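You operate a simulated robot arm through the tools that you are given. There is no shell and no other tool.

You run a simulated two-armed robot. Do the job below in one go: nothing can be reset, and whatever is moved stays where it is left.

Task
Swap the green module in the checker for the orange one and press check once.
Fine: stand the green one on the bench; the carriage ends pushed home. Set down upright: what you pick out. Where these are worked on the way, their far stop is far enough and under half their travel is too little: teal carriage.

Only the result counts: the job must be done as asked and must still hold three seconds after the hand-in. Knocking over, shifting, dropping, spilling or breaking anything else fails it.

Robot
Two 7-joint arms with fingered hands on one trunk that stands fixed in place. Base frame: the origin is at the foot of the trunk, x ahead of it, y to its left, z up; the work surface is at about z = 80. Lengths are in cm, angles in degrees, forces in N, time in s.
The left shoulder is at [2.3, 17.3, 147.8], the right one opposite. With the tool pointing down near the work surface each hand reaches from about 10 to 54 cm from the base axis, measured 20 degrees to its own side. Payload 3.5 kg a hand.
Tool frame (each hand has its own): the origin (TCP) lies between the finger pads and is the grasp point; the fingertips stand 3 cm ahead of it; z points along the fingers, y is the line along which they close. Largest opening 10.4 cm; the body of the gripper starts 3.5 cm behind the TCP. The gripper is a hand of 3 fingers: y runs from the thumb to the fingers, the wrist lies at [-1.5, -10.4, -17.8] in the tool frame, and closing takes about 1.5 s.
Orientation is that of the tool frame in the base frame, as a unit quaternion [w, x, y, z]. With the fingers straight down and the wrist toward the robot, the tool's x, y and z point along [0, 1, 0], [1, 0, 0] and [0, 0, -1] of the base frame.

Tools
- The arms move only by the tool play_rows. It takes "left_commands", "right_commands" or both (then of equal length, played together; a hand with none holds still); each is a list that holds one entry, the list of rows, each a list of 6 numbers: the shift along the base's x, y, z in cm, then the turn, a rotation vector about the base's x, y, z in degrees. In form: [[[x, y, z, ax, ay, az], ...]]. A call has 1 to 20 rows; each row is the pose to reach, as a shift and turn from the pose commanded when the call began. "left_claw" and "right_claw" are, for a hand that has rows, the opening in per cent of the stroke, from 0 (shut) to 100 (fully open), set as the call begins (left out, the last holds). A row lasts 0.2 s, in which the tool goes at most 5 cm and 8.6 degrees; a call with a longer step from one row to the next is refused whole, and so is a gripper value outside its range. A pose out of reach is approached as far as the arm can. The call stops where the force on the tool passes 60 N (or 10 N more than at its start, if that is more) or the arm is blocked; 0.2 s more then pass. Each finger travels about 7.2 cm/s and halts on what it meets, pressing with about 25 N; the grip force reading is that of the motor and also rises with nothing between the fingers. The clock runs only during rows and for 0.2 s after the last one: add rows that repeat a pose to give the fingers time. The reply holds the time, the measured pose of the TCP, the force on the tool along the base axes, the opening and the grip force, in the units named above and with some noise, with the torque about the TCP (base axes, N m) and any sound that the robot's microphone picked up.
- Cameras (640 x 400 px; columns grow to the right, rows downward): "scene" is now at [6.29, -4.47, 162.99]; the picture's right is [-0.58, -0.81, 0.00], its down [-0.68, 0.49, -0.55] and it looks along [0.45, -0.32, -0.83] (base axes); focal length 365 px, centre (320, 200). "left" rides on the left gripper at [-6.4, -9.4, -11.7] in its tool frame; the picture's right is [-0.72, -0.33, 0.61], its down [0.64, -0.65, 0.40] and it looks along [0.27, 0.68, 0.68] (tool axes); focal length 238 px, centre (320, 200). "right" rides on the right gripper at [6.4, -9.4, -11.7] in its tool frame; the picture's right is [-0.72, 0.33, -0.61], its down [-0.64, -0.65, 0.40] and it looks along [-0.27, 0.68, 0.68] (tool axes); focal length 238 px, centre (320, 200). There is no depth. A picture from a camera that has moved, and an enlarged one, comes with that camera's place and axes in the base frame and with its lens. The place of the scene camera against the robot may be out by one fixed shift of up to 1.8 cm in any direction.
- get_image(camera): a new picture of that camera. The clock stands still meanwhile.
- lift_body(by): slides the trunk up (or, below 0, down) by that many cm; the arms and the scene camera ride with it, the base frame stays. It gives what a move gives, with no picture.
- preshape(shape, hand): the hand has 3 fingers and takes this shape, open, in about a second: jaw (thumb against the fingers, like two jaws); tri (thumb and two fingers); tip (a fingertip pinch); poke (one finger out to press); point (the index stretched); flat (the hand flat); cup (the hand cupped); fist (a fist). The gripper value then closes the fingers along that shape, each until it touches; the sizes above hold for jaw. It gives what a move gives, with no picture.
- turn_head(pan, tilt): turns the head with the scene camera to pan (to the left, within 86 degrees either way) and tilt (down, from -29 to 69), counted from straight ahead of the robot. It gives what a move gives.
- enlarge(camera, box): a new picture of the part [left, top, right, bottom] of that camera's present view, enlarged. The clock stands still meanwhile.
- sign_off(): hands the job in; it is judged then, once.

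Nothing tells you positions but the pictures and the camera data. Unless the task says otherwise, let go and move clear before handing in.

The tools are called after "Emit:" by a JSON object that holds its "name" and its "arguments". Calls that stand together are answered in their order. play_rows: Moves the arms, as the interface text tells. Its arguments: {"type":"object","properties":{"left_commands":{"type":"array","items":{"type":"array","items":{"type":"array","items":{"type":"number"}}}},"left_claw":{"type":"number"},"right_commands":{"type":"array","items":{"type":"array","items":{"type":"array","items":{"type":"number"}}}},"right_claw":{"type":"number"}},"required":[]} The other tools are called the same way: lift_body (by) slides the trunk up or down; preshape (shape, hand) gives the hand a shape; turn_head (pan, tilt) turns the head that bears the scene camera; get_image (camera) takes a picture; enlarge (camera, box) takes an enlarged picture of a part of a camera's view; sign_off () hands the job in.

At the start:

```text
time: 0.0
left_tool_pos: [34.16, -5.96, 120.17]
left_orientation: [-0.001, 0.707, 0.707, 0.0]
left_ft_force: [1.0, -0.2, -0.4]
left_ft_torque: [-0.01, -0.01, 0.0]
left_gripper_width: 10.36
left_gripper_force: 0.1
left_shape: jaw
right_tool_pos: [28.61, -38.89, 110.53]
right_orientation: [0.0, 0.707, 0.707, 0.0]
right_ft_force: [0.2, -0.1, 0.4]
right_ft_torque: [0.03, 0.0, -0.02]
right_gripper_width: 10.35
right_gripper_force: 0.0
right_shape: jaw
trunk travel left (down, up): [-57.2, 18.2]
head pan, tilt: [-35.7, 56.5]
```

scene: 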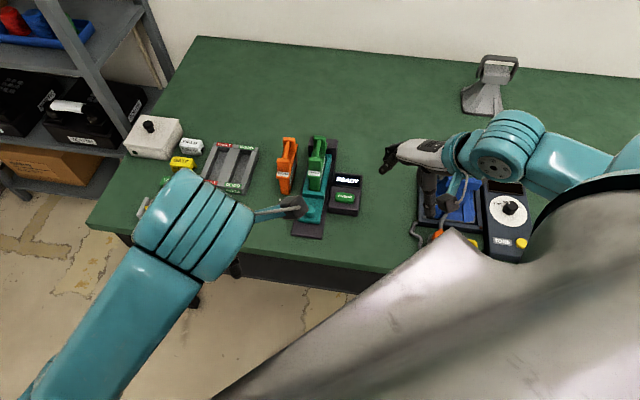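
right: 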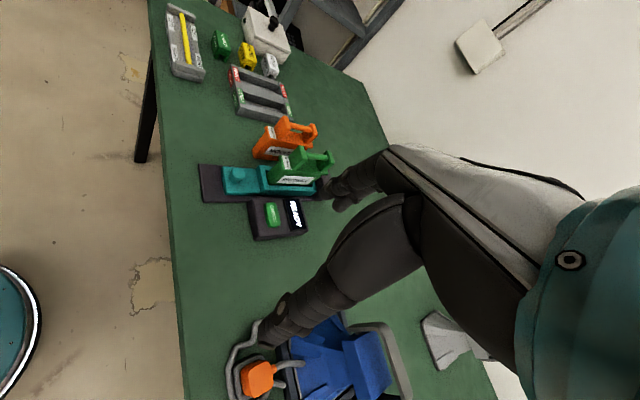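
left: 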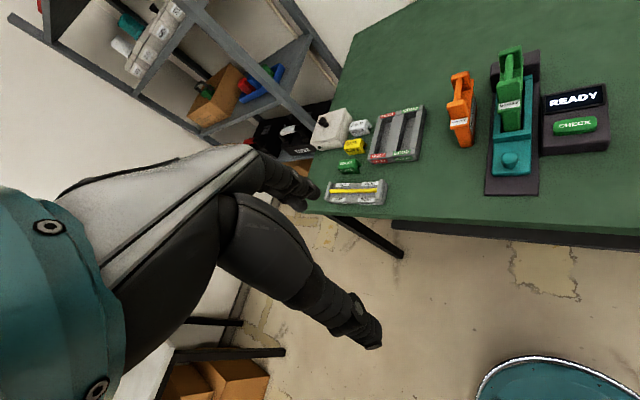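

I see the checker with a teal carriage holding the green module, and the orange module standing beside it on the bench. First I take closer looks to locate things.

Emit:
{"name": "enlarge", "arguments": {"camera": "scene", "box": [240, 110, 400, 250]}}

Emit:
{"name": "enlarge", "arguments": {"camera": "left", "box": [420, 20, 640, 220]}}

Emit:
{"name": "enlarge", "arguments": {"camera": "right", "box": [180, 90, 360, 250]}}

```text
2.86 times, centred on (320, 180) of scene
camera zoom: at [6.29, -4.47, 162.99], right [-0.58, -0.81, 0.0], down [-0.68, 0.49, -0.55], along [0.45, -0.32, -0.83], focal length 1044 px, centre (320, 257)
```

zoom: 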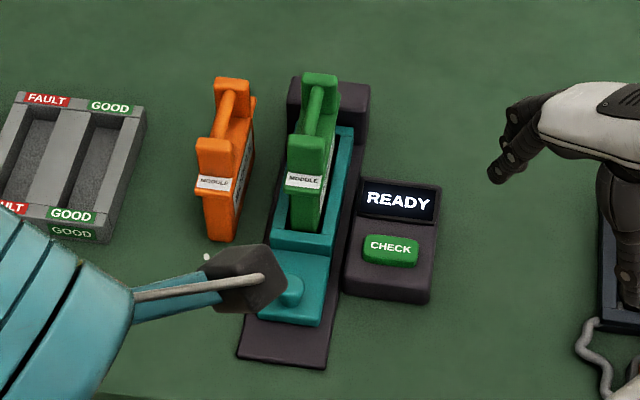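

```text
2.00 times, centred on (530, 120) of left
camera zoom: at [24.67, -12.31, 131.85], right [-0.33, -0.72, -0.61], down [-0.65, 0.64, -0.4], along [0.68, 0.27, -0.68], focal length 477 px, centre (-100, 360)
```

zoom: 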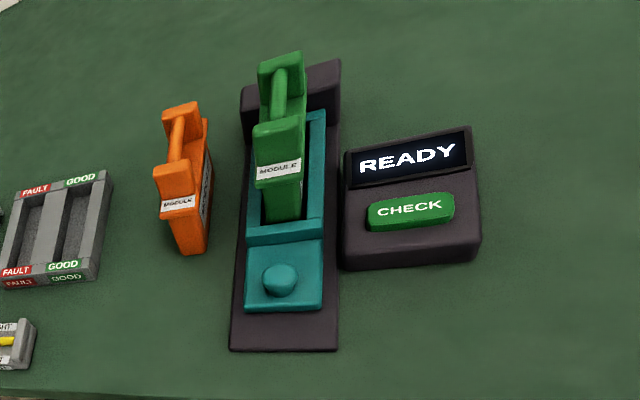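

```text
2.50 times, centred on (270, 170) of right
camera zoom: at [19.21, -32.38, 122.27], right [0.33, -0.72, 0.61], down [-0.65, -0.64, -0.4], along [0.68, -0.27, -0.68], focal length 596 px, centre (445, 275)
```

zoom: 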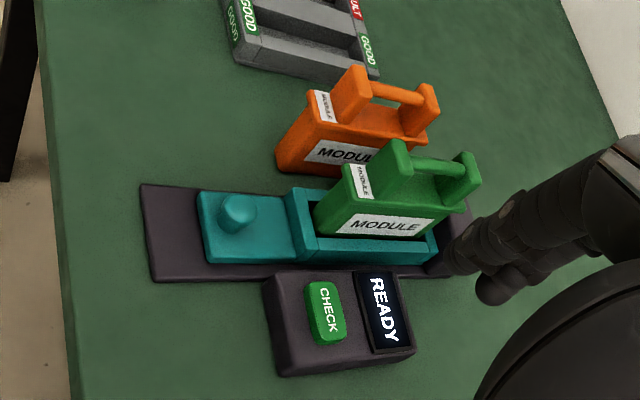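

The checker's rail runs about 45° to the right of straight ahead: knob near (47,-30,85), green handle near (56,-39,94), orange handle near (63,-34,90), CHECK near (45,-40,84.6). That is beyond reach at this height, so I raise both hands and then lower the trunk.

Emit:
{"name": "play_rows", "arguments": {"left_commands": [[[-1, 3, 4, 0, 0, 0], [-2, 6, 8, 0, 0, 0], [-3, 9, 12, 0, 0, 0], [-4, 12, 16, 0, 0, 0], [-5, 15, 20, 0, 0, 0], [-6, 18, 23, 0, 0, 0], [-6, 18, 23, 0, 0, 0]]], "right_commands": [[[0, 0, 4, 0, 0, 0], [0, 0, 8, 0, 0, 0], [0, 0, 12, 0, 0, 0], [0, 0, 15, 0, 0, 0], [0, 0, 18, 0, 0, 0], [0, 0, 20, 0, 0, 0], [0, 0, 20, 0, 0, 0]]]}}

Emit:
{"name": "get_image", "arguments": {"camera": "scene"}}

Emit:
{"name": "get_image", "arguments": {"camera": "right"}}

```text
refused: row 1 steps farther than a row can; nothing moved
```

```text
taken
camera scene: at [6.29, -4.47, 162.99], right [-0.58, -0.81, 0.0], down [-0.68, 0.49, -0.55], along [0.45, -0.32, -0.83], focal length 365 px, centre (320, 200)
```

scene: 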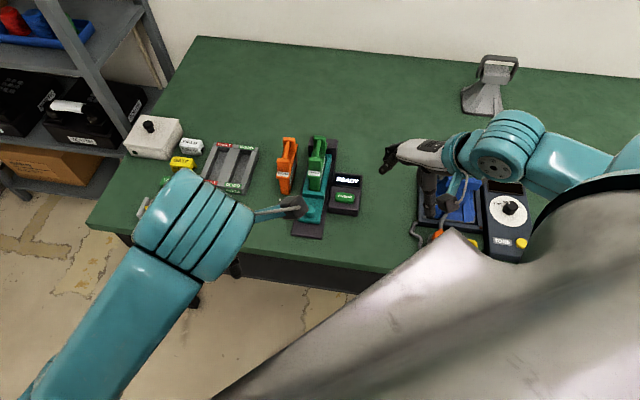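

```text
taken
camera right: at [19.21, -32.38, 122.27], right [0.33, -0.72, 0.61], down [-0.65, -0.64, -0.4], along [0.68, -0.27, -0.68], focal length 238 px, centre (320, 200)
```

right: 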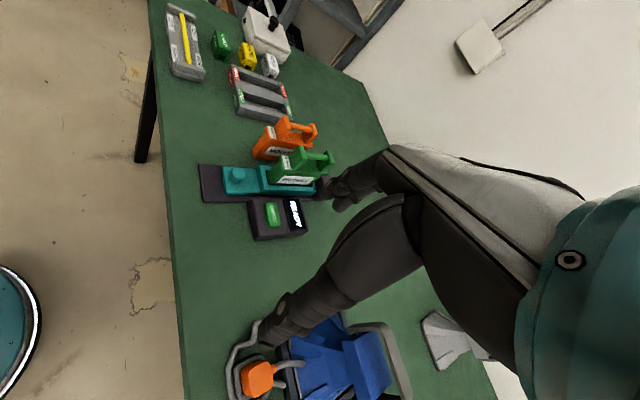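

The first row was slightly too long, so nothing moved; the scene is unchanged. I repeat with smaller steps.

Emit:
{"name": "play_rows", "arguments": {"left_commands": [[[-0.8, 2.4, 3.5, 0, 0, 0], [-1.6, 4.8, 7, 0, 0, 0], [-2.4, 7.2, 10.5, 0, 0, 0], [-3.2, 9.6, 14, 0, 0, 0], [-4, 12, 17.5, 0, 0, 0], [-4.8, 14.4, 21, 0, 0, 0], [-5, 16, 23, 0, 0, 0]]], "right_commands": [[[0, 0, 4, 0, 0, 0], [0, 0, 8, 0, 0, 0], [0, 0, 12, 0, 0, 0], [0, 0, 15, 0, 0, 0], [0, 0, 18, 0, 0, 0], [0, 0, 20, 0, 0, 0], [0, 0, 20, 0, 0, 0]]]}}

Emit:
{"name": "get_image", "arguments": {"camera": "scene"}}

Emit:
{"name": "get_image", "arguments": {"camera": "right"}}

Emit:
{"name": "get_image", "arguments": {"camera": "left"}}

```text
time: 0.6
left_tool_pos: [37.94, 5.25, 125.72]
left_orientation: [-0.024, 0.674, 0.726, 0.133]
left_ft_force: [0.5, -0.3, 0.6]
left_ft_torque: [-0.01, 0.0, -0.02]
left_gripper_width: 10.39
left_gripper_force: 0.1
left_shape: jaw
left hand out of reach, approached as far as the arm can: row 2
right_tool_pos: [28.77, -38.67, 116.87]
right_orientation: [0.0, 0.707, 0.707, -0.001]
right_ft_force: [0.2, -0.4, 0.6]
right_ft_torque: [0.0, 0.02, 0.01]
right_gripper_width: 10.38
right_gripper_force: 0.1
right_shape: jaw
trunk travel left (down, up): [-57.2, 18.2]
head pan, tilt: [-35.7, 56.5]
stopped in row 2 (left hand): the arm was blocked; the commanded pose is now the measured one
```

```text
taken
camera scene: at [6.37, -4.4, 162.99], right [-0.58, -0.81, 0.0], down [-0.68, 0.49, -0.55], along [0.45, -0.32, -0.83], focal length 365 px, centre (320, 200)
```

scene: 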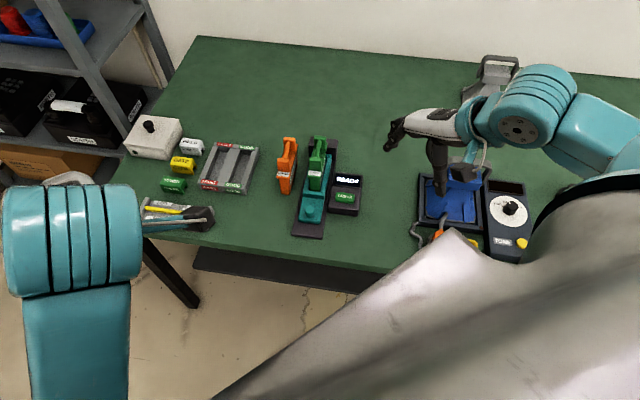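

```text
taken
camera right: at [19.28, -32.21, 128.68], right [0.33, -0.72, 0.61], down [-0.65, -0.64, -0.4], along [0.68, -0.27, -0.68], focal length 238 px, centre (320, 200)
```

right: 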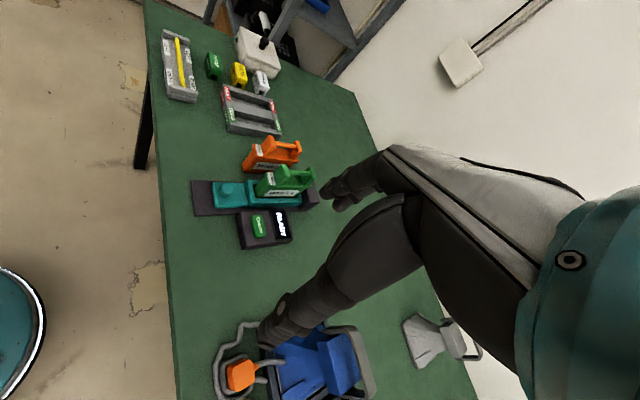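

```text
taken
camera left: at [27.57, -4.05, 134.14], right [-0.17, -0.58, -0.8], down [-0.64, 0.68, -0.36], along [0.75, 0.45, -0.49], focal length 238 px, centre (320, 200)
```

left: 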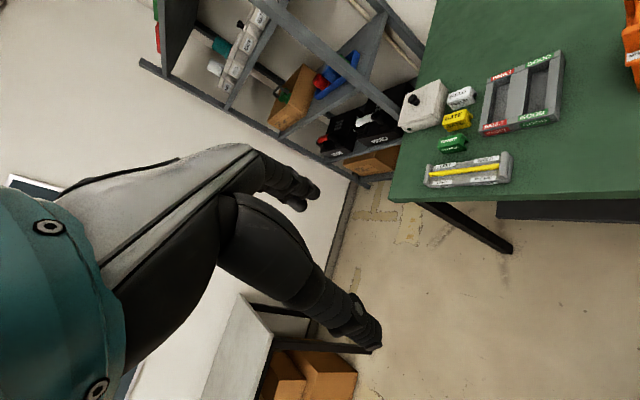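

The left hand swung out clear of the bench on its own; I leave it there. I continue raising the right hand before lowering the trunk.

Emit:
{"name": "play_rows", "arguments": {"right_commands": [[[0, 0, 4, 0, 0, 0], [0, 0, 8, 0, 0, 0], [0, 0, 12, 0, 0, 0], [0, 0, 14, 0, 0, 0]]]}}

Emit:
{"name": "lift_body", "arguments": {"by": -16}}

Emit:
{"name": "get_image", "arguments": {"camera": "scene"}}

```text
time: 1.6
left_tool_pos: [38.02, 5.08, 125.84]
left_orientation: [-0.025, 0.674, 0.726, 0.132]
left_ft_force: [0.0, 0.5, 0.2]
left_ft_torque: [-0.01, 0.0, 0.01]
left_gripper_width: 10.37
left_gripper_force: 0.0
left_shape: jaw
right_tool_pos: [29.12, -39.37, 131.12]
right_orientation: [0.0, 0.707, 0.708, 0.0]
right_ft_force: [-0.6, 0.2, -0.5]
right_ft_torque: [-0.02, 0.01, 0.04]
right_gripper_width: 10.35
right_gripper_force: 0.0
right_shape: jaw
right hand out of reach, approached as far as the arm can: row 2, 3, 4
trunk travel left (down, up): [-57.2, 18.2]
head pan, tilt: [-35.7, 56.5]
```

```text
time: 2.9
left_tool_pos: [40.71, 9.91, 114.1]
left_orientation: [-0.043, 0.648, 0.73, 0.213]
left_ft_force: [0.2, -0.6, -0.3]
left_ft_torque: [-0.03, 0.02, 0.01]
left_gripper_width: 10.37
left_gripper_force: 0.1
left_shape: jaw
right_tool_pos: [29.92, -39.63, 117.95]
right_orientation: [-0.009, 0.707, 0.707, -0.008]
right_ft_force: [0.4, -0.5, -0.9]
right_ft_torque: [0.06, 0.04, 0.01]
right_gripper_width: 10.37
right_gripper_force: 0.0
right_shape: jaw
trunk travel left (down, up): [-44.7, 30.7]
head pan, tilt: [-35.7, 56.5]
stopped: the arm was blocked; the commanded pose is now the measured one
```

```text
taken
camera scene: at [7.81, -4.46, 150.39], right [-0.58, -0.81, 0.0], down [-0.68, 0.49, -0.55], along [0.45, -0.32, -0.83], focal length 365 px, centre (320, 200)
```

scene: 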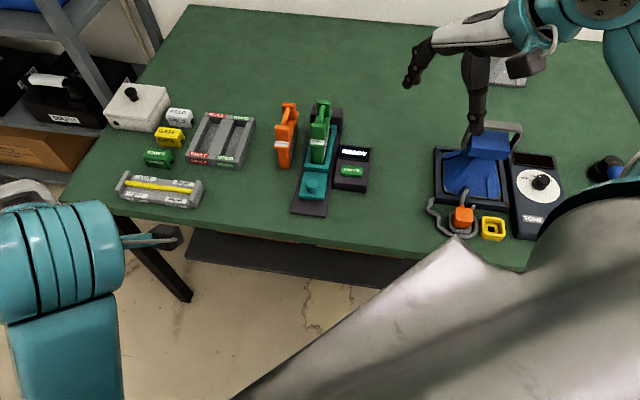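

The trunk went down 12.5 cm and then something in the arms blocked. I move the left hand to a more relaxed, lower, more outward pose (still off the bench), and the right hand forward a bit.

Emit:
{"name": "play_rows", "arguments": {"left_commands": [[[1, 1, -3, 0, 0, 0], [2, 2, -6, 0, 0, 0], [3, 3, -9, 0, 0, 0], [3, 4, -12, 0, 0, 0], [3, 4, -12, 0, 0, 0]]], "right_commands": [[[2, 0, 0, 0, 0, 0], [4, 0, 0, 0, 0, 0], [6, 0, 0, 0, 0, 0], [8, 0, 0, 0, 0, 0], [8, 0, 0, 0, 0, 0]]]}}

Emit:
{"name": "get_image", "arguments": {"camera": "scene"}}

Emit:
{"name": "get_image", "arguments": {"camera": "left"}}

```text
time: 4.1
left_tool_pos: [44.22, 14.35, 102.48]
left_orientation: [-0.041, 0.645, 0.729, 0.224]
left_ft_force: [0.0, -0.3, -0.5]
left_ft_torque: [0.01, -0.01, 0.0]
left_gripper_width: 10.39
left_gripper_force: 0.1
left_shape: jaw
right_tool_pos: [37.81, -39.47, 117.88]
right_orientation: [-0.009, 0.706, 0.708, -0.009]
right_ft_force: [-0.7, 0.7, -0.2]
right_ft_torque: [0.01, -0.03, -0.02]
right_gripper_width: 10.4
right_gripper_force: 0.0
right_shape: jaw
trunk travel left (down, up): [-44.7, 30.7]
head pan, tilt: [-35.7, 56.5]
```

```text
taken
camera scene: at [7.76, -4.49, 150.46], right [-0.58, -0.81, 0.0], down [-0.68, 0.49, -0.55], along [0.45, -0.32, -0.83], focal length 365 px, centre (320, 200)
```

scene: 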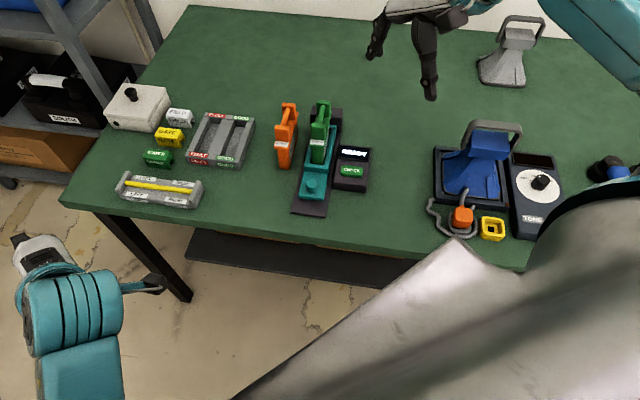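

```text
taken
camera left: at [33.49, 3.51, 108.22], right [-0.06, -0.45, -0.89], down [-0.64, 0.7, -0.32], along [0.77, 0.55, -0.33], focal length 238 px, centre (320, 200)
```

left: 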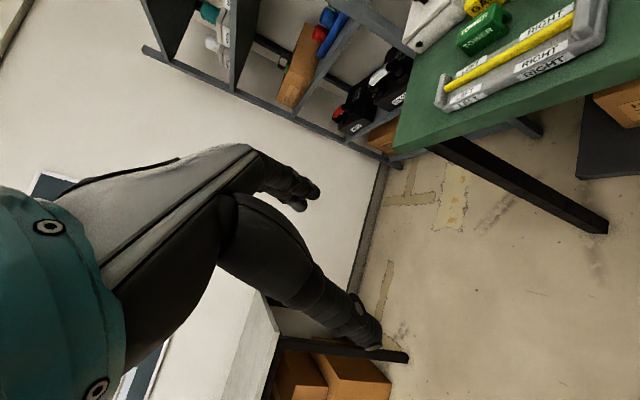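

Both arms moved freely and the bench is undisturbed. Lowering the trunk further.

Emit:
{"name": "lift_body", "arguments": {"by": -12}}

Emit:
{"name": "get_image", "arguments": {"camera": "scene"}}

Emit:
{"name": "get_image", "arguments": {"camera": "right"}}

```text
time: 5.1
left_tool_pos: [44.52, 18.74, 93.68]
left_orientation: [-0.084, 0.643, 0.71, 0.275]
left_ft_force: [0.5, -0.8, 0.4]
left_ft_torque: [-0.03, -0.02, 0.02]
left_gripper_width: 10.35
left_gripper_force: 0.1
left_shape: jaw
right_tool_pos: [37.89, -39.49, 109.67]
right_orientation: [-0.011, 0.706, 0.708, -0.01]
right_ft_force: [0.4, 0.4, -0.1]
right_ft_torque: [-0.01, 0.01, 0.04]
right_gripper_width: 10.41
right_gripper_force: 0.1
right_shape: jaw
trunk travel left (down, up): [-36.7, 38.7]
head pan, tilt: [-35.7, 56.5]
stopped: the arm was blocked; the commanded pose is now the measured one
```

```text
taken
camera scene: at [9.66, -4.47, 142.31], right [-0.58, -0.81, 0.0], down [-0.68, 0.49, -0.55], along [0.45, -0.32, -0.83], focal length 365 px, centre (320, 200)
```

scene: 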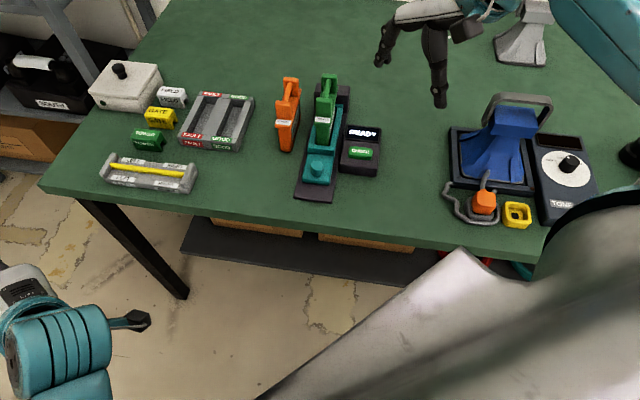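

```text
taken
camera right: at [28.79, -33.02, 121.64], right [0.35, -0.72, 0.6], down [-0.66, -0.64, -0.39], along [0.66, -0.27, -0.7], focal length 238 px, centre (320, 200)
```

right: 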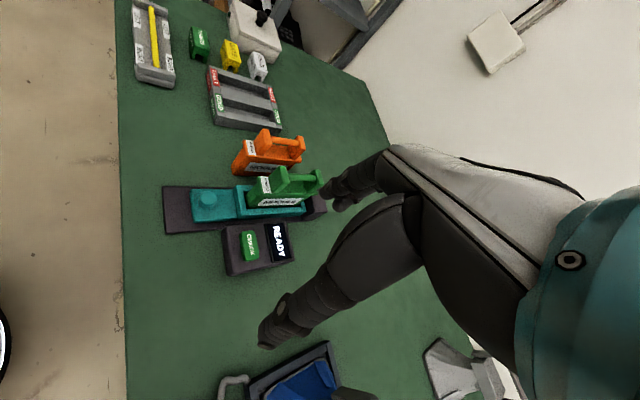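

The trunk is now 20 cm lower and also leans forward, which should give enough reach. I take closer looks to refine the positions and rail direction.

Emit:
{"name": "enlarge", "arguments": {"camera": "right", "box": [150, 110, 350, 290]}}

Emit:
{"name": "enlarge", "arguments": {"camera": "scene", "box": [240, 60, 400, 220]}}

```text
2.22 times, centred on (250, 200) of right
camera zoom: at [28.79, -33.02, 121.64], right [0.35, -0.72, 0.6], down [-0.66, -0.64, -0.39], along [0.66, -0.27, -0.7], focal length 530 px, centre (476, 200)
```

zoom: 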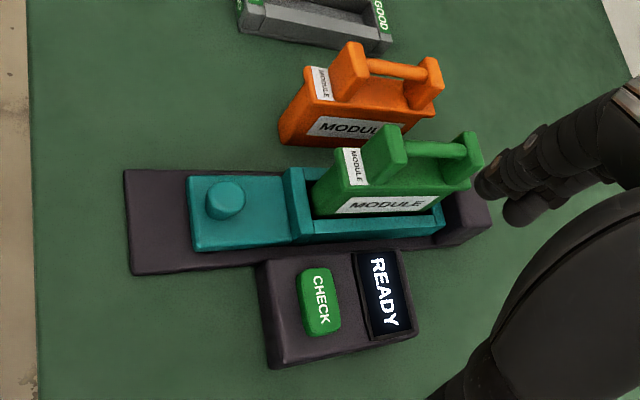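

```text
2.50 times, centred on (320, 140) of scene
camera zoom: at [9.66, -4.47, 142.31], right [-0.58, -0.81, 0.0], down [-0.68, 0.49, -0.55], along [0.45, -0.32, -0.83], focal length 914 px, centre (320, 350)
```

zoom: 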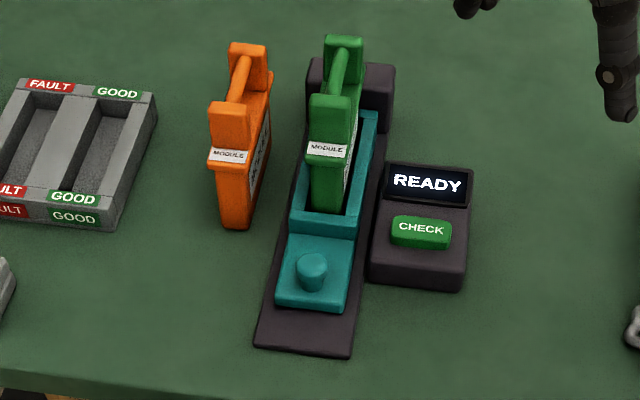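

Knob is at about (47.4,-30.1), top z≈85, with rail yaw about -45°. I check the hand's finger layout before approaching.

Emit:
{"name": "enlarge", "arguments": {"camera": "scene", "box": [350, 0, 510, 120]}}

Emit:
{"name": "enlarge", "arguments": {"camera": "right", "box": [220, 120, 480, 380]}}

```text
3.33 times, centred on (430, 60) of scene
camera zoom: at [9.66, -4.47, 142.31], right [-0.58, -0.81, 0.0], down [-0.68, 0.49, -0.55], along [0.45, -0.32, -0.83], focal length 1218 px, centre (-47, 667)
```

zoom: 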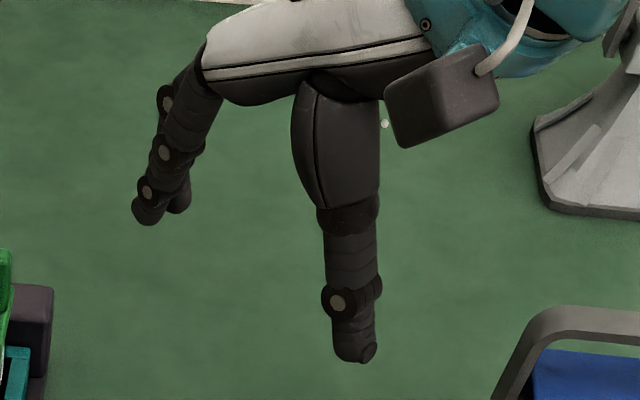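

```text
1.54 times, centred on (350, 250) of right
camera zoom: at [28.79, -33.02, 121.64], right [0.35, -0.72, 0.6], down [-0.66, -0.64, -0.39], along [0.66, -0.27, -0.7], focal length 367 px, centre (274, 123)
```

zoom: 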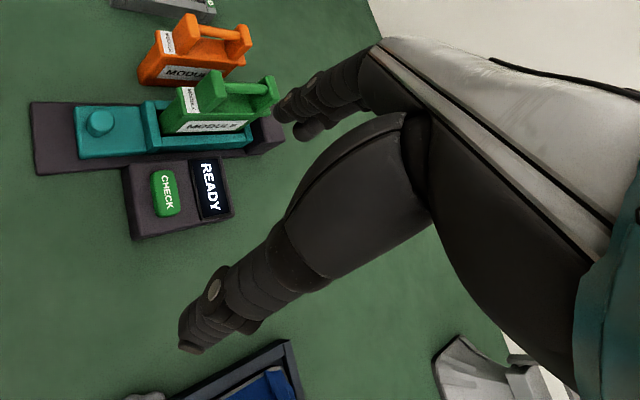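

The hand has a thumb opposed to two adjacent fingers, suited to bracketing the knob along the rail. I yaw -45° and move above the knob, opening halved.

Emit:
{"name": "play_rows", "arguments": {"right_commands": [[[1.2, 1.2, -1, -0.1, -0.2, -6], [2.4, 2.4, -2, -0.2, -0.4, -12], [3.6, 3.6, -3, -0.3, -0.6, -18], [4.8, 4.8, -4, -0.4, -0.8, -24], [6, 6, -5, -0.5, -1.0, -30], [7.2, 7.2, -6, -0.6, -1.2, -36], [8.4, 8.4, -7, -0.7, -1.4, -41], [9.5, 9.4, -8, -0.7, -1.6, -45], [9.5, 9.4, -9.5, -0.7, -1.6, -45], [9.5, 9.4, -9.5, -0.7, -1.6, -45]]], "right_claw": 50}}

Emit:
{"name": "get_image", "arguments": {"camera": "right"}}

Emit:
{"name": "get_image", "arguments": {"camera": "scene"}}

```text
time: 7.3
left_tool_pos: [44.41, 18.98, 93.79]
left_orientation: [-0.084, 0.643, 0.71, 0.275]
left_ft_force: [0.4, 0.6, 0.2]
left_ft_torque: [0.01, 0.01, -0.01]
left_gripper_width: 10.39
left_gripper_force: 0.0
left_shape: jaw
right_tool_pos: [47.24, -30.1, 100.25]
right_orientation: [0.0, 0.924, 0.383, 0.001]
right_ft_force: [0.3, 0.1, 0.3]
right_ft_torque: [-0.01, -0.02, -0.03]
right_gripper_width: 5.23
right_gripper_force: 0.0
right_shape: jaw
trunk travel left (down, up): [-36.7, 38.7]
head pan, tilt: [-35.7, 56.5]
```

```text
taken
camera right: at [45.1, -18.83, 111.89], right [-0.28, -0.74, 0.61], down [-0.91, 0.01, -0.41], along [0.29, -0.67, -0.68], focal length 238 px, centre (320, 200)
```

right: 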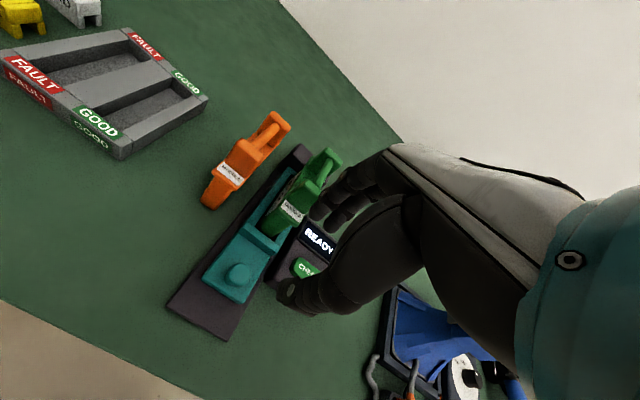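

```text
taken
camera scene: at [9.62, -4.47, 142.39], right [-0.58, -0.81, 0.0], down [-0.68, 0.49, -0.55], along [0.45, -0.32, -0.83], focal length 365 px, centre (320, 200)
```

scene: 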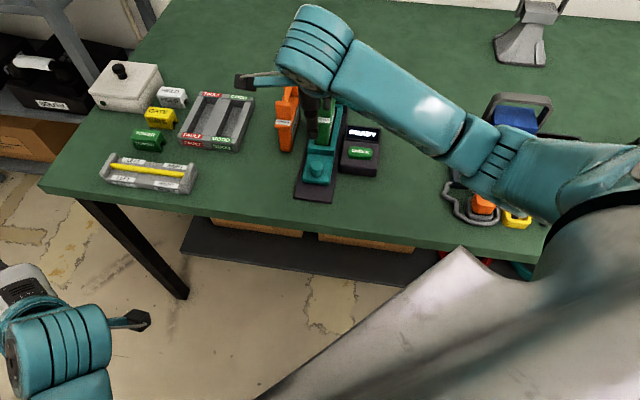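

I am above the knob with the arm clear. A close look to refine the knob, modules, and clearances.

Emit:
{"name": "enlarge", "arguments": {"camera": "right", "box": [160, 90, 380, 350]}}

Emit:
{"name": "enlarge", "arguments": {"camera": "scene", "box": [230, 40, 390, 210]}}

```text
1.54 times, centred on (270, 220) of right
camera zoom: at [45.1, -18.83, 111.89], right [-0.28, -0.74, 0.61], down [-0.91, 0.01, -0.41], along [0.29, -0.67, -0.68], focal length 367 px, centre (397, 169)
```

zoom: 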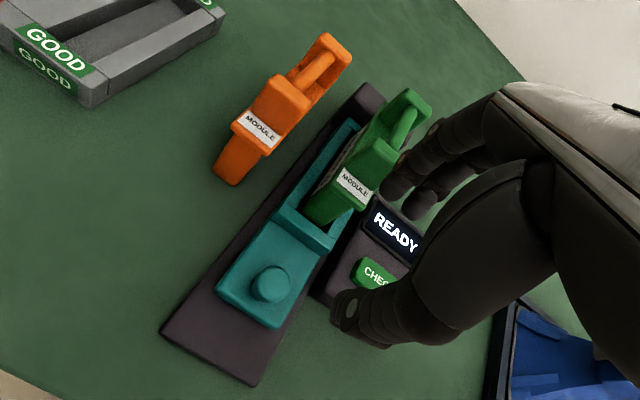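

```text
2.35 times, centred on (310, 125) of scene
camera zoom: at [9.62, -4.47, 142.39], right [-0.58, -0.81, 0.0], down [-0.68, 0.49, -0.55], along [0.45, -0.32, -0.83], focal length 860 px, centre (344, 376)
```

zoom: 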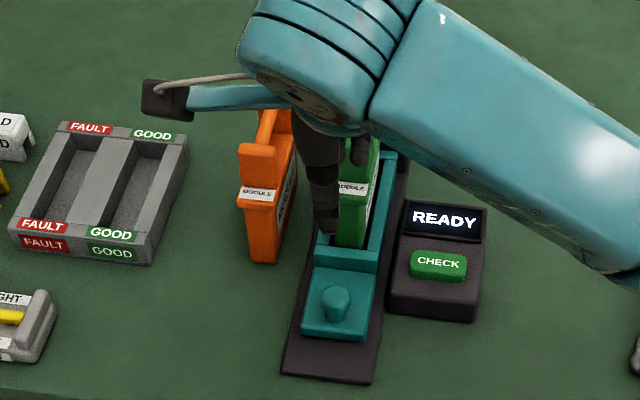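

Knob top sits at about (47.8,-30.0,85). Descending part way first to check clearance to the green module.

Emit:
{"name": "play_rows", "arguments": {"right_commands": [[[0.5, 0.1, -2, 0, 0, 0], [0.5, 0.1, -4, 0, 0, 0], [0.5, 0.1, -6, 0, 0, 0], [0.5, 0.1, -8, 0, 0, 0], [0.5, 0.1, -9, 0, 0, 0], [0.5, 0.1, -9, 0, 0, 0]]]}}

Emit:
{"name": "enlarge", "arguments": {"camera": "right", "box": [160, 90, 420, 350]}}

Emit:
{"name": "enlarge", "arguments": {"camera": "scene", "box": [240, 50, 390, 210]}}

```text
time: 8.7
left_tool_pos: [44.5, 18.67, 93.72]
left_orientation: [-0.084, 0.643, 0.71, 0.275]
left_ft_force: [0.8, -1.7, -0.1]
left_ft_torque: [-0.02, -0.04, -0.04]
left_gripper_width: 10.41
left_gripper_force: 0.0
left_shape: jaw
right_tool_pos: [47.93, -30.11, 91.2]
right_orientation: [0.0, 0.923, 0.384, -0.001]
right_ft_force: [0.1, 0.6, -0.6]
right_ft_torque: [0.01, 0.0, -0.02]
right_gripper_width: 5.26
right_gripper_force: 0.0
right_shape: jaw
trunk travel left (down, up): [-36.7, 38.7]
head pan, tilt: [-35.7, 56.5]
```

```text
1.54 times, centred on (290, 220) of right
camera zoom: at [45.68, -18.73, 102.92], right [-0.28, -0.74, 0.61], down [-0.91, 0.01, -0.41], along [0.3, -0.67, -0.68], focal length 367 px, centre (366, 169)
```

zoom: 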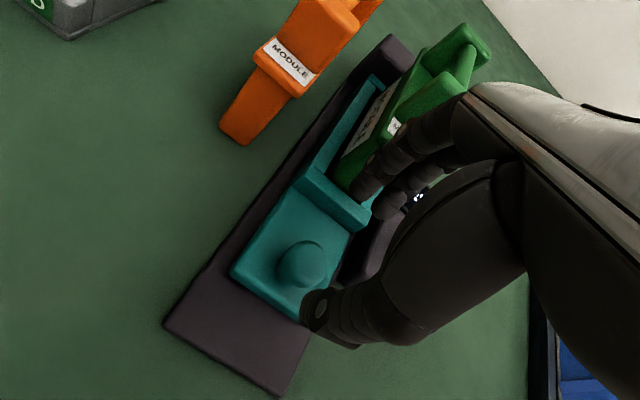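

```text
2.50 times, centred on (315, 130) of scene
camera zoom: at [9.61, -4.48, 142.39], right [-0.58, -0.81, 0.0], down [-0.68, 0.49, -0.55], along [0.45, -0.32, -0.83], focal length 914 px, centre (332, 375)
```

zoom: 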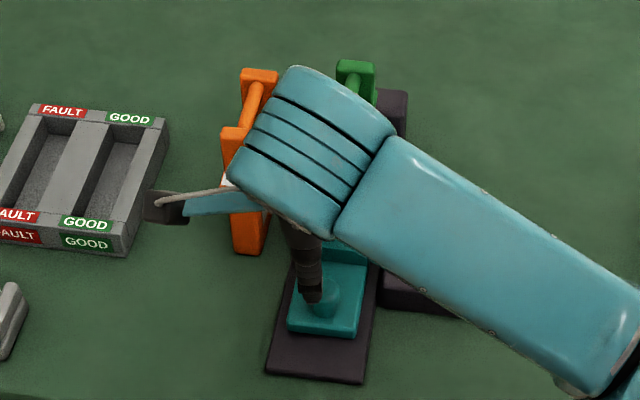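

The knob projects close to the tool axis, and the knuckles should clear the green module by over 2 cm. Descending to the knob, then closing.

Emit:
{"name": "play_rows", "arguments": {"right_commands": [[[0, 0.2, -1.5, 0, 0, 0], [0, 0.2, -3, 0, 0, 0], [0, 0.2, -4, 0, 0, 0], [0, 0.2, -4.5, 0, 0, 0], [0, 0.2, -4.8, 0, 0, 0], [0, 0.2, -4.8, 0, 0, 0]]]}}

Emit:
{"name": "enlarge", "arguments": {"camera": "right", "box": [160, 90, 420, 350]}}

```text
time: 10.1
left_tool_pos: [44.39, 18.85, 93.7]
left_orientation: [-0.083, 0.643, 0.71, 0.274]
left_ft_force: [-0.4, 0.6, 0.7]
left_ft_torque: [-0.03, -0.03, 0.02]
left_gripper_width: 10.39
left_gripper_force: 0.0
left_shape: jaw
right_tool_pos: [47.8, -29.77, 86.38]
right_orientation: [0.001, 0.923, 0.384, 0.001]
right_ft_force: [-0.4, 0.2, -0.1]
right_ft_torque: [0.01, 0.0, -0.01]
right_gripper_width: 5.24
right_gripper_force: 0.1
right_shape: jaw
trunk travel left (down, up): [-36.7, 38.7]
head pan, tilt: [-35.7, 56.5]
```

```text
1.54 times, centred on (290, 220) of right
camera zoom: at [45.65, -18.55, 98.13], right [-0.28, -0.74, 0.61], down [-0.91, 0.01, -0.4], along [0.29, -0.67, -0.68], focal length 367 px, centre (366, 169)
```

zoom: 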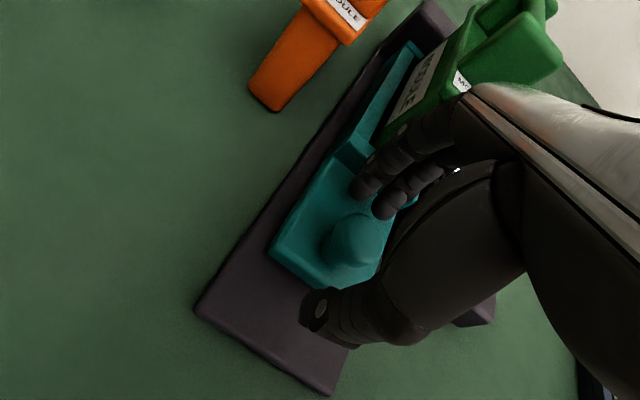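

No contact yet, and the knob lies between thumb and fingers. Closing on it.

Emit:
{"name": "play_rows", "arguments": {"right_commands": [[[0, 0, 0, 0, 0, 0], [0, 0, 0, 0, 0, 0], [0, 0, 0, 0, 0, 0], [0, 0, 0, 0, 0, 0], [0, 0, 0, 0, 0, 0], [0, 0, 0, 0, 0, 0], [0, 0, 0, 0, 0, 0]]], "right_claw": 10}}

Emit:
{"name": "enlarge", "arguments": {"camera": "right", "box": [160, 90, 420, 350]}}

```text
time: 11.7
left_tool_pos: [44.59, 18.7, 93.72]
left_orientation: [-0.084, 0.643, 0.71, 0.274]
left_ft_force: [-0.1, 0.3, 0.1]
left_ft_torque: [0.02, 0.0, -0.02]
left_gripper_width: 10.4
left_gripper_force: 0.0
left_shape: jaw
right_tool_pos: [47.95, -29.8, 86.37]
right_orientation: [0.0, 0.923, 0.384, 0.001]
right_ft_force: [3.3, 1.2, -2.4]
right_ft_torque: [0.0, -0.09, 0.03]
right_gripper_width: 1.75
right_gripper_force: 25.0
right_shape: jaw
trunk travel left (down, up): [-36.7, 38.7]
head pan, tilt: [-35.7, 56.5]
```

```text
1.54 times, centred on (290, 220) of right
camera zoom: at [45.69, -18.53, 98.13], right [-0.28, -0.74, 0.61], down [-0.91, 0.01, -0.4], along [0.3, -0.67, -0.68], focal length 367 px, centre (366, 169)
```

zoom: 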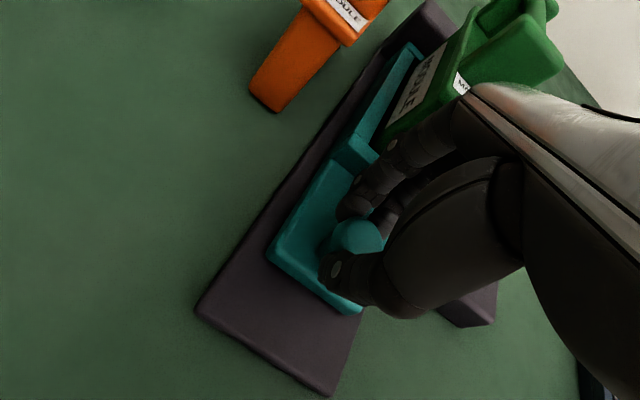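

The knob is held (25 N). Pulling the carriage out along the rail toward the bench edge.

Emit:
{"name": "play_rows", "arguments": {"right_commands": [[[-0.35, 0.36, 0, 0, 0, 0], [-0.7, 0.71, 0, 0, 0, 0], [-1.4, 1.42, 0, 0, 0, 0], [-2.1, 2.14, 0, 0, 0, 0], [-2.8, 2.85, 0, 0, 0, 0], [-3.5, 3.56, 0, 0, 0, 0], [-4.2, 4.27, 0, 0, 0, 0], [-4.2, 4.27, 0, 0, 0, 0]]]}}

Emit:
{"name": "enlarge", "arguments": {"camera": "right", "box": [160, 50, 420, 350]}}

Emit:
{"name": "enlarge", "arguments": {"camera": "scene", "box": [230, 40, 390, 210]}}

```text
time: 13.5
left_tool_pos: [44.7, 18.62, 93.66]
left_orientation: [-0.085, 0.643, 0.709, 0.275]
left_ft_force: [0.4, 0.5, -0.7]
left_ft_torque: [0.02, -0.01, 0.01]
left_gripper_width: 10.38
left_gripper_force: 0.1
left_shape: jaw
right_tool_pos: [44.04, -25.79, 86.51]
right_orientation: [0.002, 0.924, 0.382, 0.0]
right_ft_force: [19.5, -16.3, -0.1]
right_ft_torque: [-0.54, -0.57, 0.11]
right_gripper_width: 1.75
right_gripper_force: 25.5
right_shape: jaw
trunk travel left (down, up): [-36.7, 38.7]
head pan, tilt: [-35.7, 56.5]
```

```text
1.33 times, centred on (290, 200) of right
camera zoom: at [41.71, -14.54, 98.17], right [-0.28, -0.74, 0.61], down [-0.91, 0.01, -0.41], along [0.3, -0.68, -0.68], focal length 318 px, centre (360, 200)
```

zoom: 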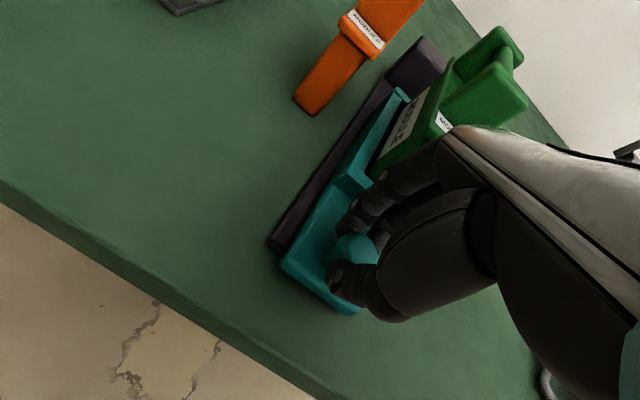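

```text
2.35 times, centred on (310, 125) of scene
camera zoom: at [9.85, -4.68, 142.37], right [-0.58, -0.81, 0.0], down [-0.68, 0.49, -0.55], along [0.45, -0.32, -0.83], focal length 860 px, centre (344, 376)
```

zoom: 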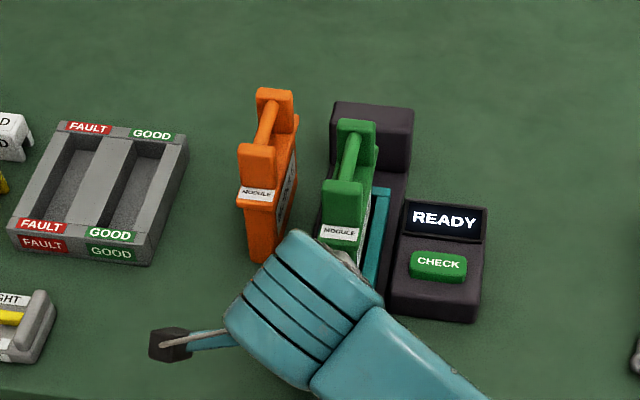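

The carriage has come 5.6 cm and resists at 25 N, perhaps at its stop. I pull a bit further to confirm.

Emit:
{"name": "play_rows", "arguments": {"right_commands": [[[-0.2, 0.2, 0, 0, 0, 0], [-0.4, 0.41, 0, 0, 0, 0], [-0.6, 0.61, 0, 0, 0, 0], [-0.8, 0.81, 0, 0, 0, 0], [-0.8, 0.81, 0, 0, 0, 0]]]}}

Emit:
{"name": "enlarge", "arguments": {"camera": "scene", "box": [230, 40, 390, 210]}}

Emit:
{"name": "enlarge", "arguments": {"camera": "right", "box": [160, 50, 420, 350]}}

```text
time: 14.7
left_tool_pos: [44.59, 18.54, 93.65]
left_orientation: [-0.086, 0.643, 0.709, 0.275]
left_ft_force: [0.0, 0.5, 0.5]
left_ft_torque: [0.0, -0.01, 0.01]
left_gripper_width: 10.42
left_gripper_force: 0.0
left_shape: jaw
right_tool_pos: [43.39, -25.23, 86.47]
right_orientation: [0.005, 0.924, 0.381, 0.003]
right_ft_force: [30.5, -28.3, 6.5]
right_ft_torque: [-1.0, -0.92, 0.07]
right_gripper_width: 2.0
right_gripper_force: 24.4
right_shape: jaw
trunk travel left (down, up): [-36.7, 38.7]
head pan, tilt: [-35.7, 56.5]
```

```text
2.35 times, centred on (310, 125) of scene
camera zoom: at [9.91, -4.78, 142.36], right [-0.58, -0.81, 0.0], down [-0.68, 0.49, -0.55], along [0.45, -0.32, -0.84], focal length 860 px, centre (344, 376)
```

zoom: 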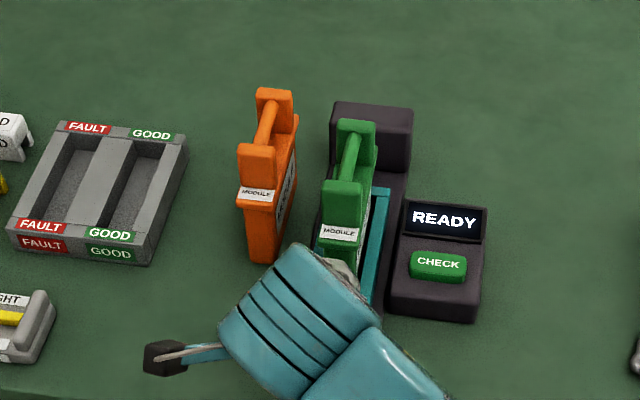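

```text
1.33 times, centred on (290, 200) of right
camera zoom: at [41.05, -13.88, 98.18], right [-0.29, -0.73, 0.62], down [-0.91, 0.01, -0.41], along [0.3, -0.68, -0.67], focal length 318 px, centre (360, 200)
```

zoom: 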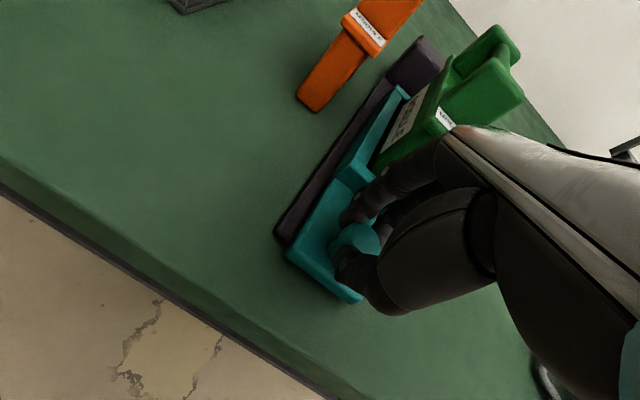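

The carriage is at its far stop: the module did not move as the force rose to 41 N. I relax the pull, open, and lift straight up.

Emit:
{"name": "play_rows", "arguments": {"right_commands": [[[0.2, -0.2, 0, 0, 0, 0], [0.45, -0.45, 0, 0, 0, 0], [0.45, -0.45, 0, 0, 0, 0]]]}}

Emit:
{"name": "play_rows", "arguments": {"right_commands": [[[0, 0, 0, 0, 0, 0], [0, 0, 0, 0, 0, 0], [0, 0, 0, 0, 0, 0], [0, 0, 0, 0, 0, 0], [0, 0, 2, 0, 0, 0], [0, 0, 5, 0, 0, 0], [0, 0, 9, 0, 0, 0], [0, 0, 13, 0, 0, 0], [0, 0, 17, 0, 0, 0], [0, 0, 20, 0, 0, 0], [0, 0, 20, 0, 0, 0]]], "right_claw": 50}}

Emit:
{"name": "get_image", "arguments": {"camera": "right"}}

Emit:
{"name": "enlarge", "arguments": {"camera": "scene", "box": [230, 40, 390, 210]}}

```text
time: 15.5
left_tool_pos: [44.54, 18.71, 93.71]
left_orientation: [-0.085, 0.642, 0.71, 0.276]
left_ft_force: [-0.6, -0.9, -0.3]
left_ft_torque: [0.0, -0.04, -0.02]
left_gripper_width: 10.42
left_gripper_force: 0.0
left_shape: jaw
right_tool_pos: [43.6, -25.32, 86.46]
right_orientation: [0.003, 0.924, 0.383, 0.001]
right_ft_force: [17.9, -19.6, 13.5]
right_ft_torque: [-0.83, -0.69, 0.0]
right_gripper_width: 2.04
right_gripper_force: 24.5
right_shape: jaw
trunk travel left (down, up): [-36.7, 38.7]
head pan, tilt: [-35.7, 56.5]
```

```text
time: 17.9
left_tool_pos: [44.48, 18.79, 93.68]
left_orientation: [-0.085, 0.642, 0.71, 0.274]
left_ft_force: [-0.5, -0.1, -0.8]
left_ft_torque: [0.0, -0.03, 0.02]
left_gripper_width: 10.4
left_gripper_force: 0.0
left_shape: jaw
right_tool_pos: [43.36, -26.2, 106.48]
right_orientation: [0.013, 0.926, 0.378, -0.004]
right_ft_force: [-0.4, -0.1, -0.5]
right_ft_torque: [0.01, -0.02, -0.02]
right_gripper_width: 5.19
right_gripper_force: 0.0
right_shape: jaw
trunk travel left (down, up): [-36.7, 38.7]
head pan, tilt: [-35.7, 56.5]
```

```text
taken
camera right: at [41.2, -14.65, 117.94], right [-0.29, -0.72, 0.63], down [-0.91, 0.01, -0.41], along [0.29, -0.69, -0.66], focal length 238 px, centre (320, 200)
```

right: 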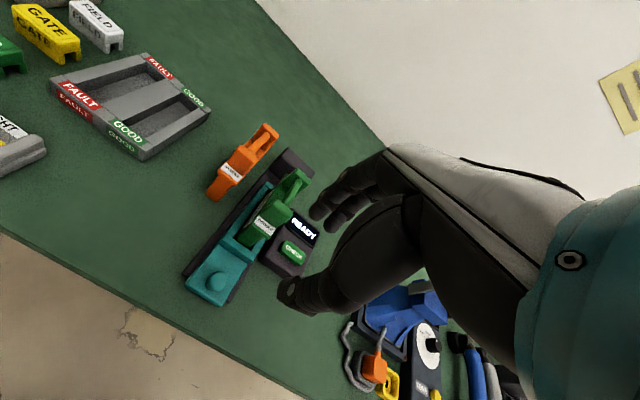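

```text
2.35 times, centred on (310, 125) of scene
camera zoom: at [9.61, -4.48, 142.39], right [-0.58, -0.81, 0.0], down [-0.68, 0.49, -0.55], along [0.45, -0.32, -0.83], focal length 860 px, centre (344, 376)
```

zoom: 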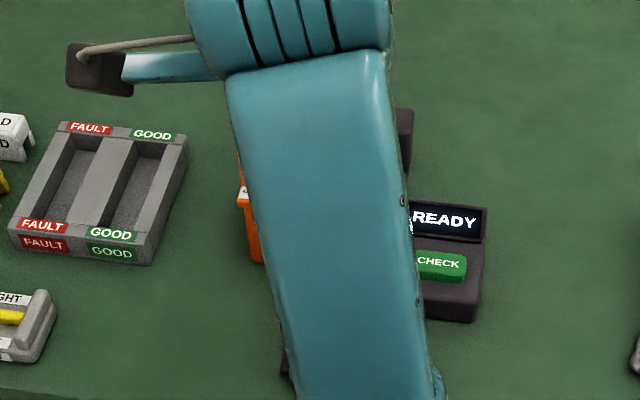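

The hand is free and the carriage stays out. Next I swing to yaw +45° above the green handle (about (52.5,-35,94)) so the fingers close across its bar.

Emit:
{"name": "play_rows", "arguments": {"right_commands": [[[0.7, -0.7, 0.5, 0.1, 0.1, 7.5], [1.5, -1.4, 1, 0.2, 0.2, 15], [2.3, -2.2, 1, 0.3, 0.3, 22.5], [3, -2.9, 1, 0.4, 0.4, 30], [3.8, -3.6, 1, 0.5, 0.5, 37.5], [4.5, -4.3, 1, 0.6, 0.6, 45], [5.3, -5, 1, 0.7, 0.7, 52.5], [6, -5.8, 1, 0.7, 0.8, 60], [6.8, -6.5, 1, 0.8, 0.9, 67.5], [7.6, -7.2, 1, 0.9, 1.0, 75], [8.3, -8, 1, 1.0, 1.2, 82.5], [9.1, -8.7, 1, 1.1, 1.3, 90.6], [9.1, -8.7, 1, 1.1, 1.3, 90.6]]], "right_claw": 45}}

Emit:
{"name": "get_image", "arguments": {"camera": "right"}}

Emit:
{"name": "get_image", "arguments": {"camera": "scene"}}

```text
time: 20.7
left_tool_pos: [44.51, 18.67, 93.77]
left_orientation: [-0.085, 0.642, 0.711, 0.275]
left_ft_force: [0.6, 0.5, 0.0]
left_ft_torque: [-0.01, -0.02, 0.01]
left_gripper_width: 10.4
left_gripper_force: 0.0
left_shape: jaw
right_tool_pos: [52.41, -33.81, 107.4]
right_orientation: [-0.012, 0.376, 0.927, -0.006]
right_ft_force: [-0.8, 0.1, -0.3]
right_ft_torque: [-0.01, -0.02, 0.02]
right_gripper_width: 4.72
right_gripper_force: 0.1
right_shape: jaw
trunk travel left (down, up): [-36.7, 38.7]
head pan, tilt: [-35.7, 56.5]
```

```text
taken
camera right: at [41.6, -36.02, 119.48], right [0.76, -0.27, 0.59], down [-0.01, -0.92, -0.4], along [0.65, 0.3, -0.7], focal length 238 px, centre (320, 200)
```

right: 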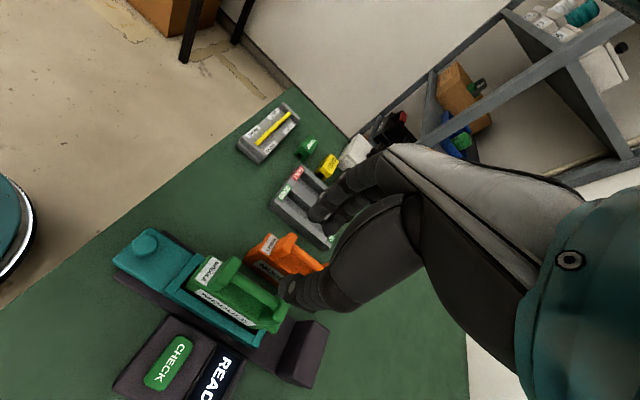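

```text
taken
camera scene: at [9.6, -4.46, 142.39], right [-0.58, -0.81, 0.0], down [-0.68, 0.49, -0.55], along [0.45, -0.32, -0.83], focal length 365 px, centre (320, 200)
```

scene: 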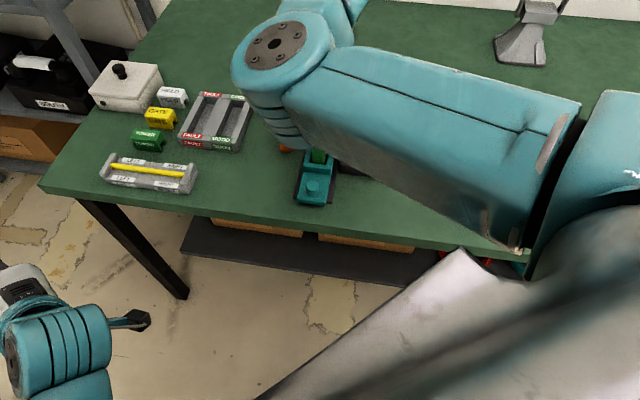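

The hand now faces across the bar, above the green module; the elbow is high and clear. I zoom in to fix the handle's position.

Emit:
{"name": "enlarge", "arguments": {"camera": "right", "box": [100, 200, 360, 400]}}

```text
2.00 times, centred on (230, 300) of right
camera zoom: at [41.6, -36.02, 119.48], right [0.76, -0.27, 0.59], down [-0.01, -0.92, -0.4], along [0.65, 0.3, -0.7], focal length 477 px, centre (500, 0)
```

zoom: 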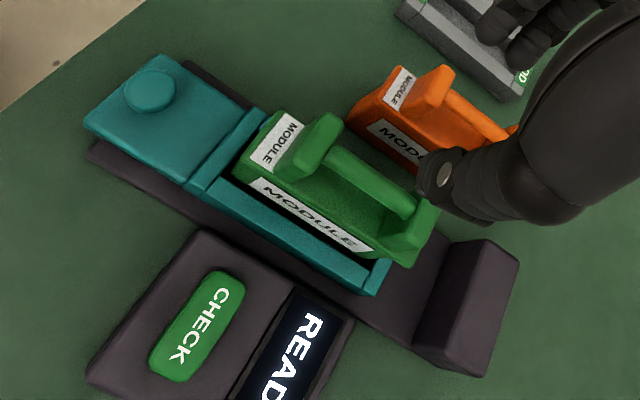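

Green bar centre is about (52.6,-35.4,94.1). I straighten the tilt, center over it and descend to just above the handle for a check.

Emit:
{"name": "play_rows", "arguments": {"right_commands": [[[0.1, -0.8, -1, 0, -0.7, -0.9], [0.2, -1.6, -2.5, 0.1, -1.5, -1.8], [0.2, -1.6, -5, 0.1, -1.5, -1.8], [0.2, -1.6, -7, 0.1, -1.5, -1.8], [0.2, -1.6, -7.5, 0.1, -1.5, -1.8], [0.2, -1.6, -7.5, 0.1, -1.5, -1.8]]]}}

Emit:
{"name": "enlarge", "arguments": {"camera": "right", "box": [120, 140, 380, 400]}}

Emit:
{"name": "enlarge", "arguments": {"camera": "scene", "box": [230, 40, 390, 210]}}

```text
time: 22.1
left_tool_pos: [44.48, 18.85, 93.7]
left_orientation: [-0.084, 0.643, 0.71, 0.275]
left_ft_force: [-0.1, -0.2, 0.3]
left_ft_torque: [0.0, 0.04, 0.01]
left_gripper_width: 10.4
left_gripper_force: 0.1
left_shape: jaw
right_tool_pos: [52.57, -35.29, 99.83]
right_orientation: [-0.001, 0.391, 0.92, 0.0]
right_ft_force: [0.1, -0.3, -0.1]
right_ft_torque: [0.01, 0.02, -0.01]
right_gripper_width: 4.74
right_gripper_force: 0.0
right_shape: jaw
trunk travel left (down, up): [-36.7, 38.7]
head pan, tilt: [-35.7, 56.5]
```

```text
1.54 times, centred on (250, 270) of right
camera zoom: at [41.42, -37.27, 111.62], right [0.73, -0.29, 0.61], down [-0.03, -0.91, -0.41], along [0.68, 0.28, -0.68], focal length 367 px, centre (428, 92)
```

zoom: 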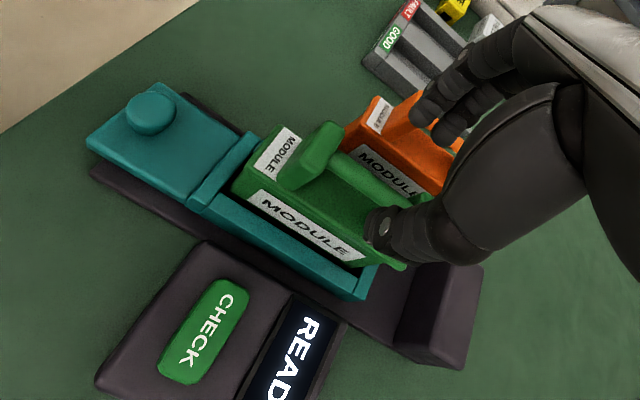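

```text
2.35 times, centred on (310, 125) of scene
camera zoom: at [9.61, -4.47, 142.39], right [-0.58, -0.81, 0.0], down [-0.68, 0.49, -0.55], along [0.45, -0.32, -0.83], focal length 860 px, centre (344, 376)
```

zoom: 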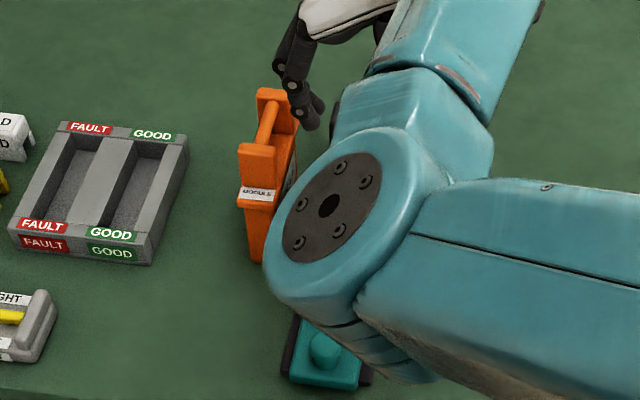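

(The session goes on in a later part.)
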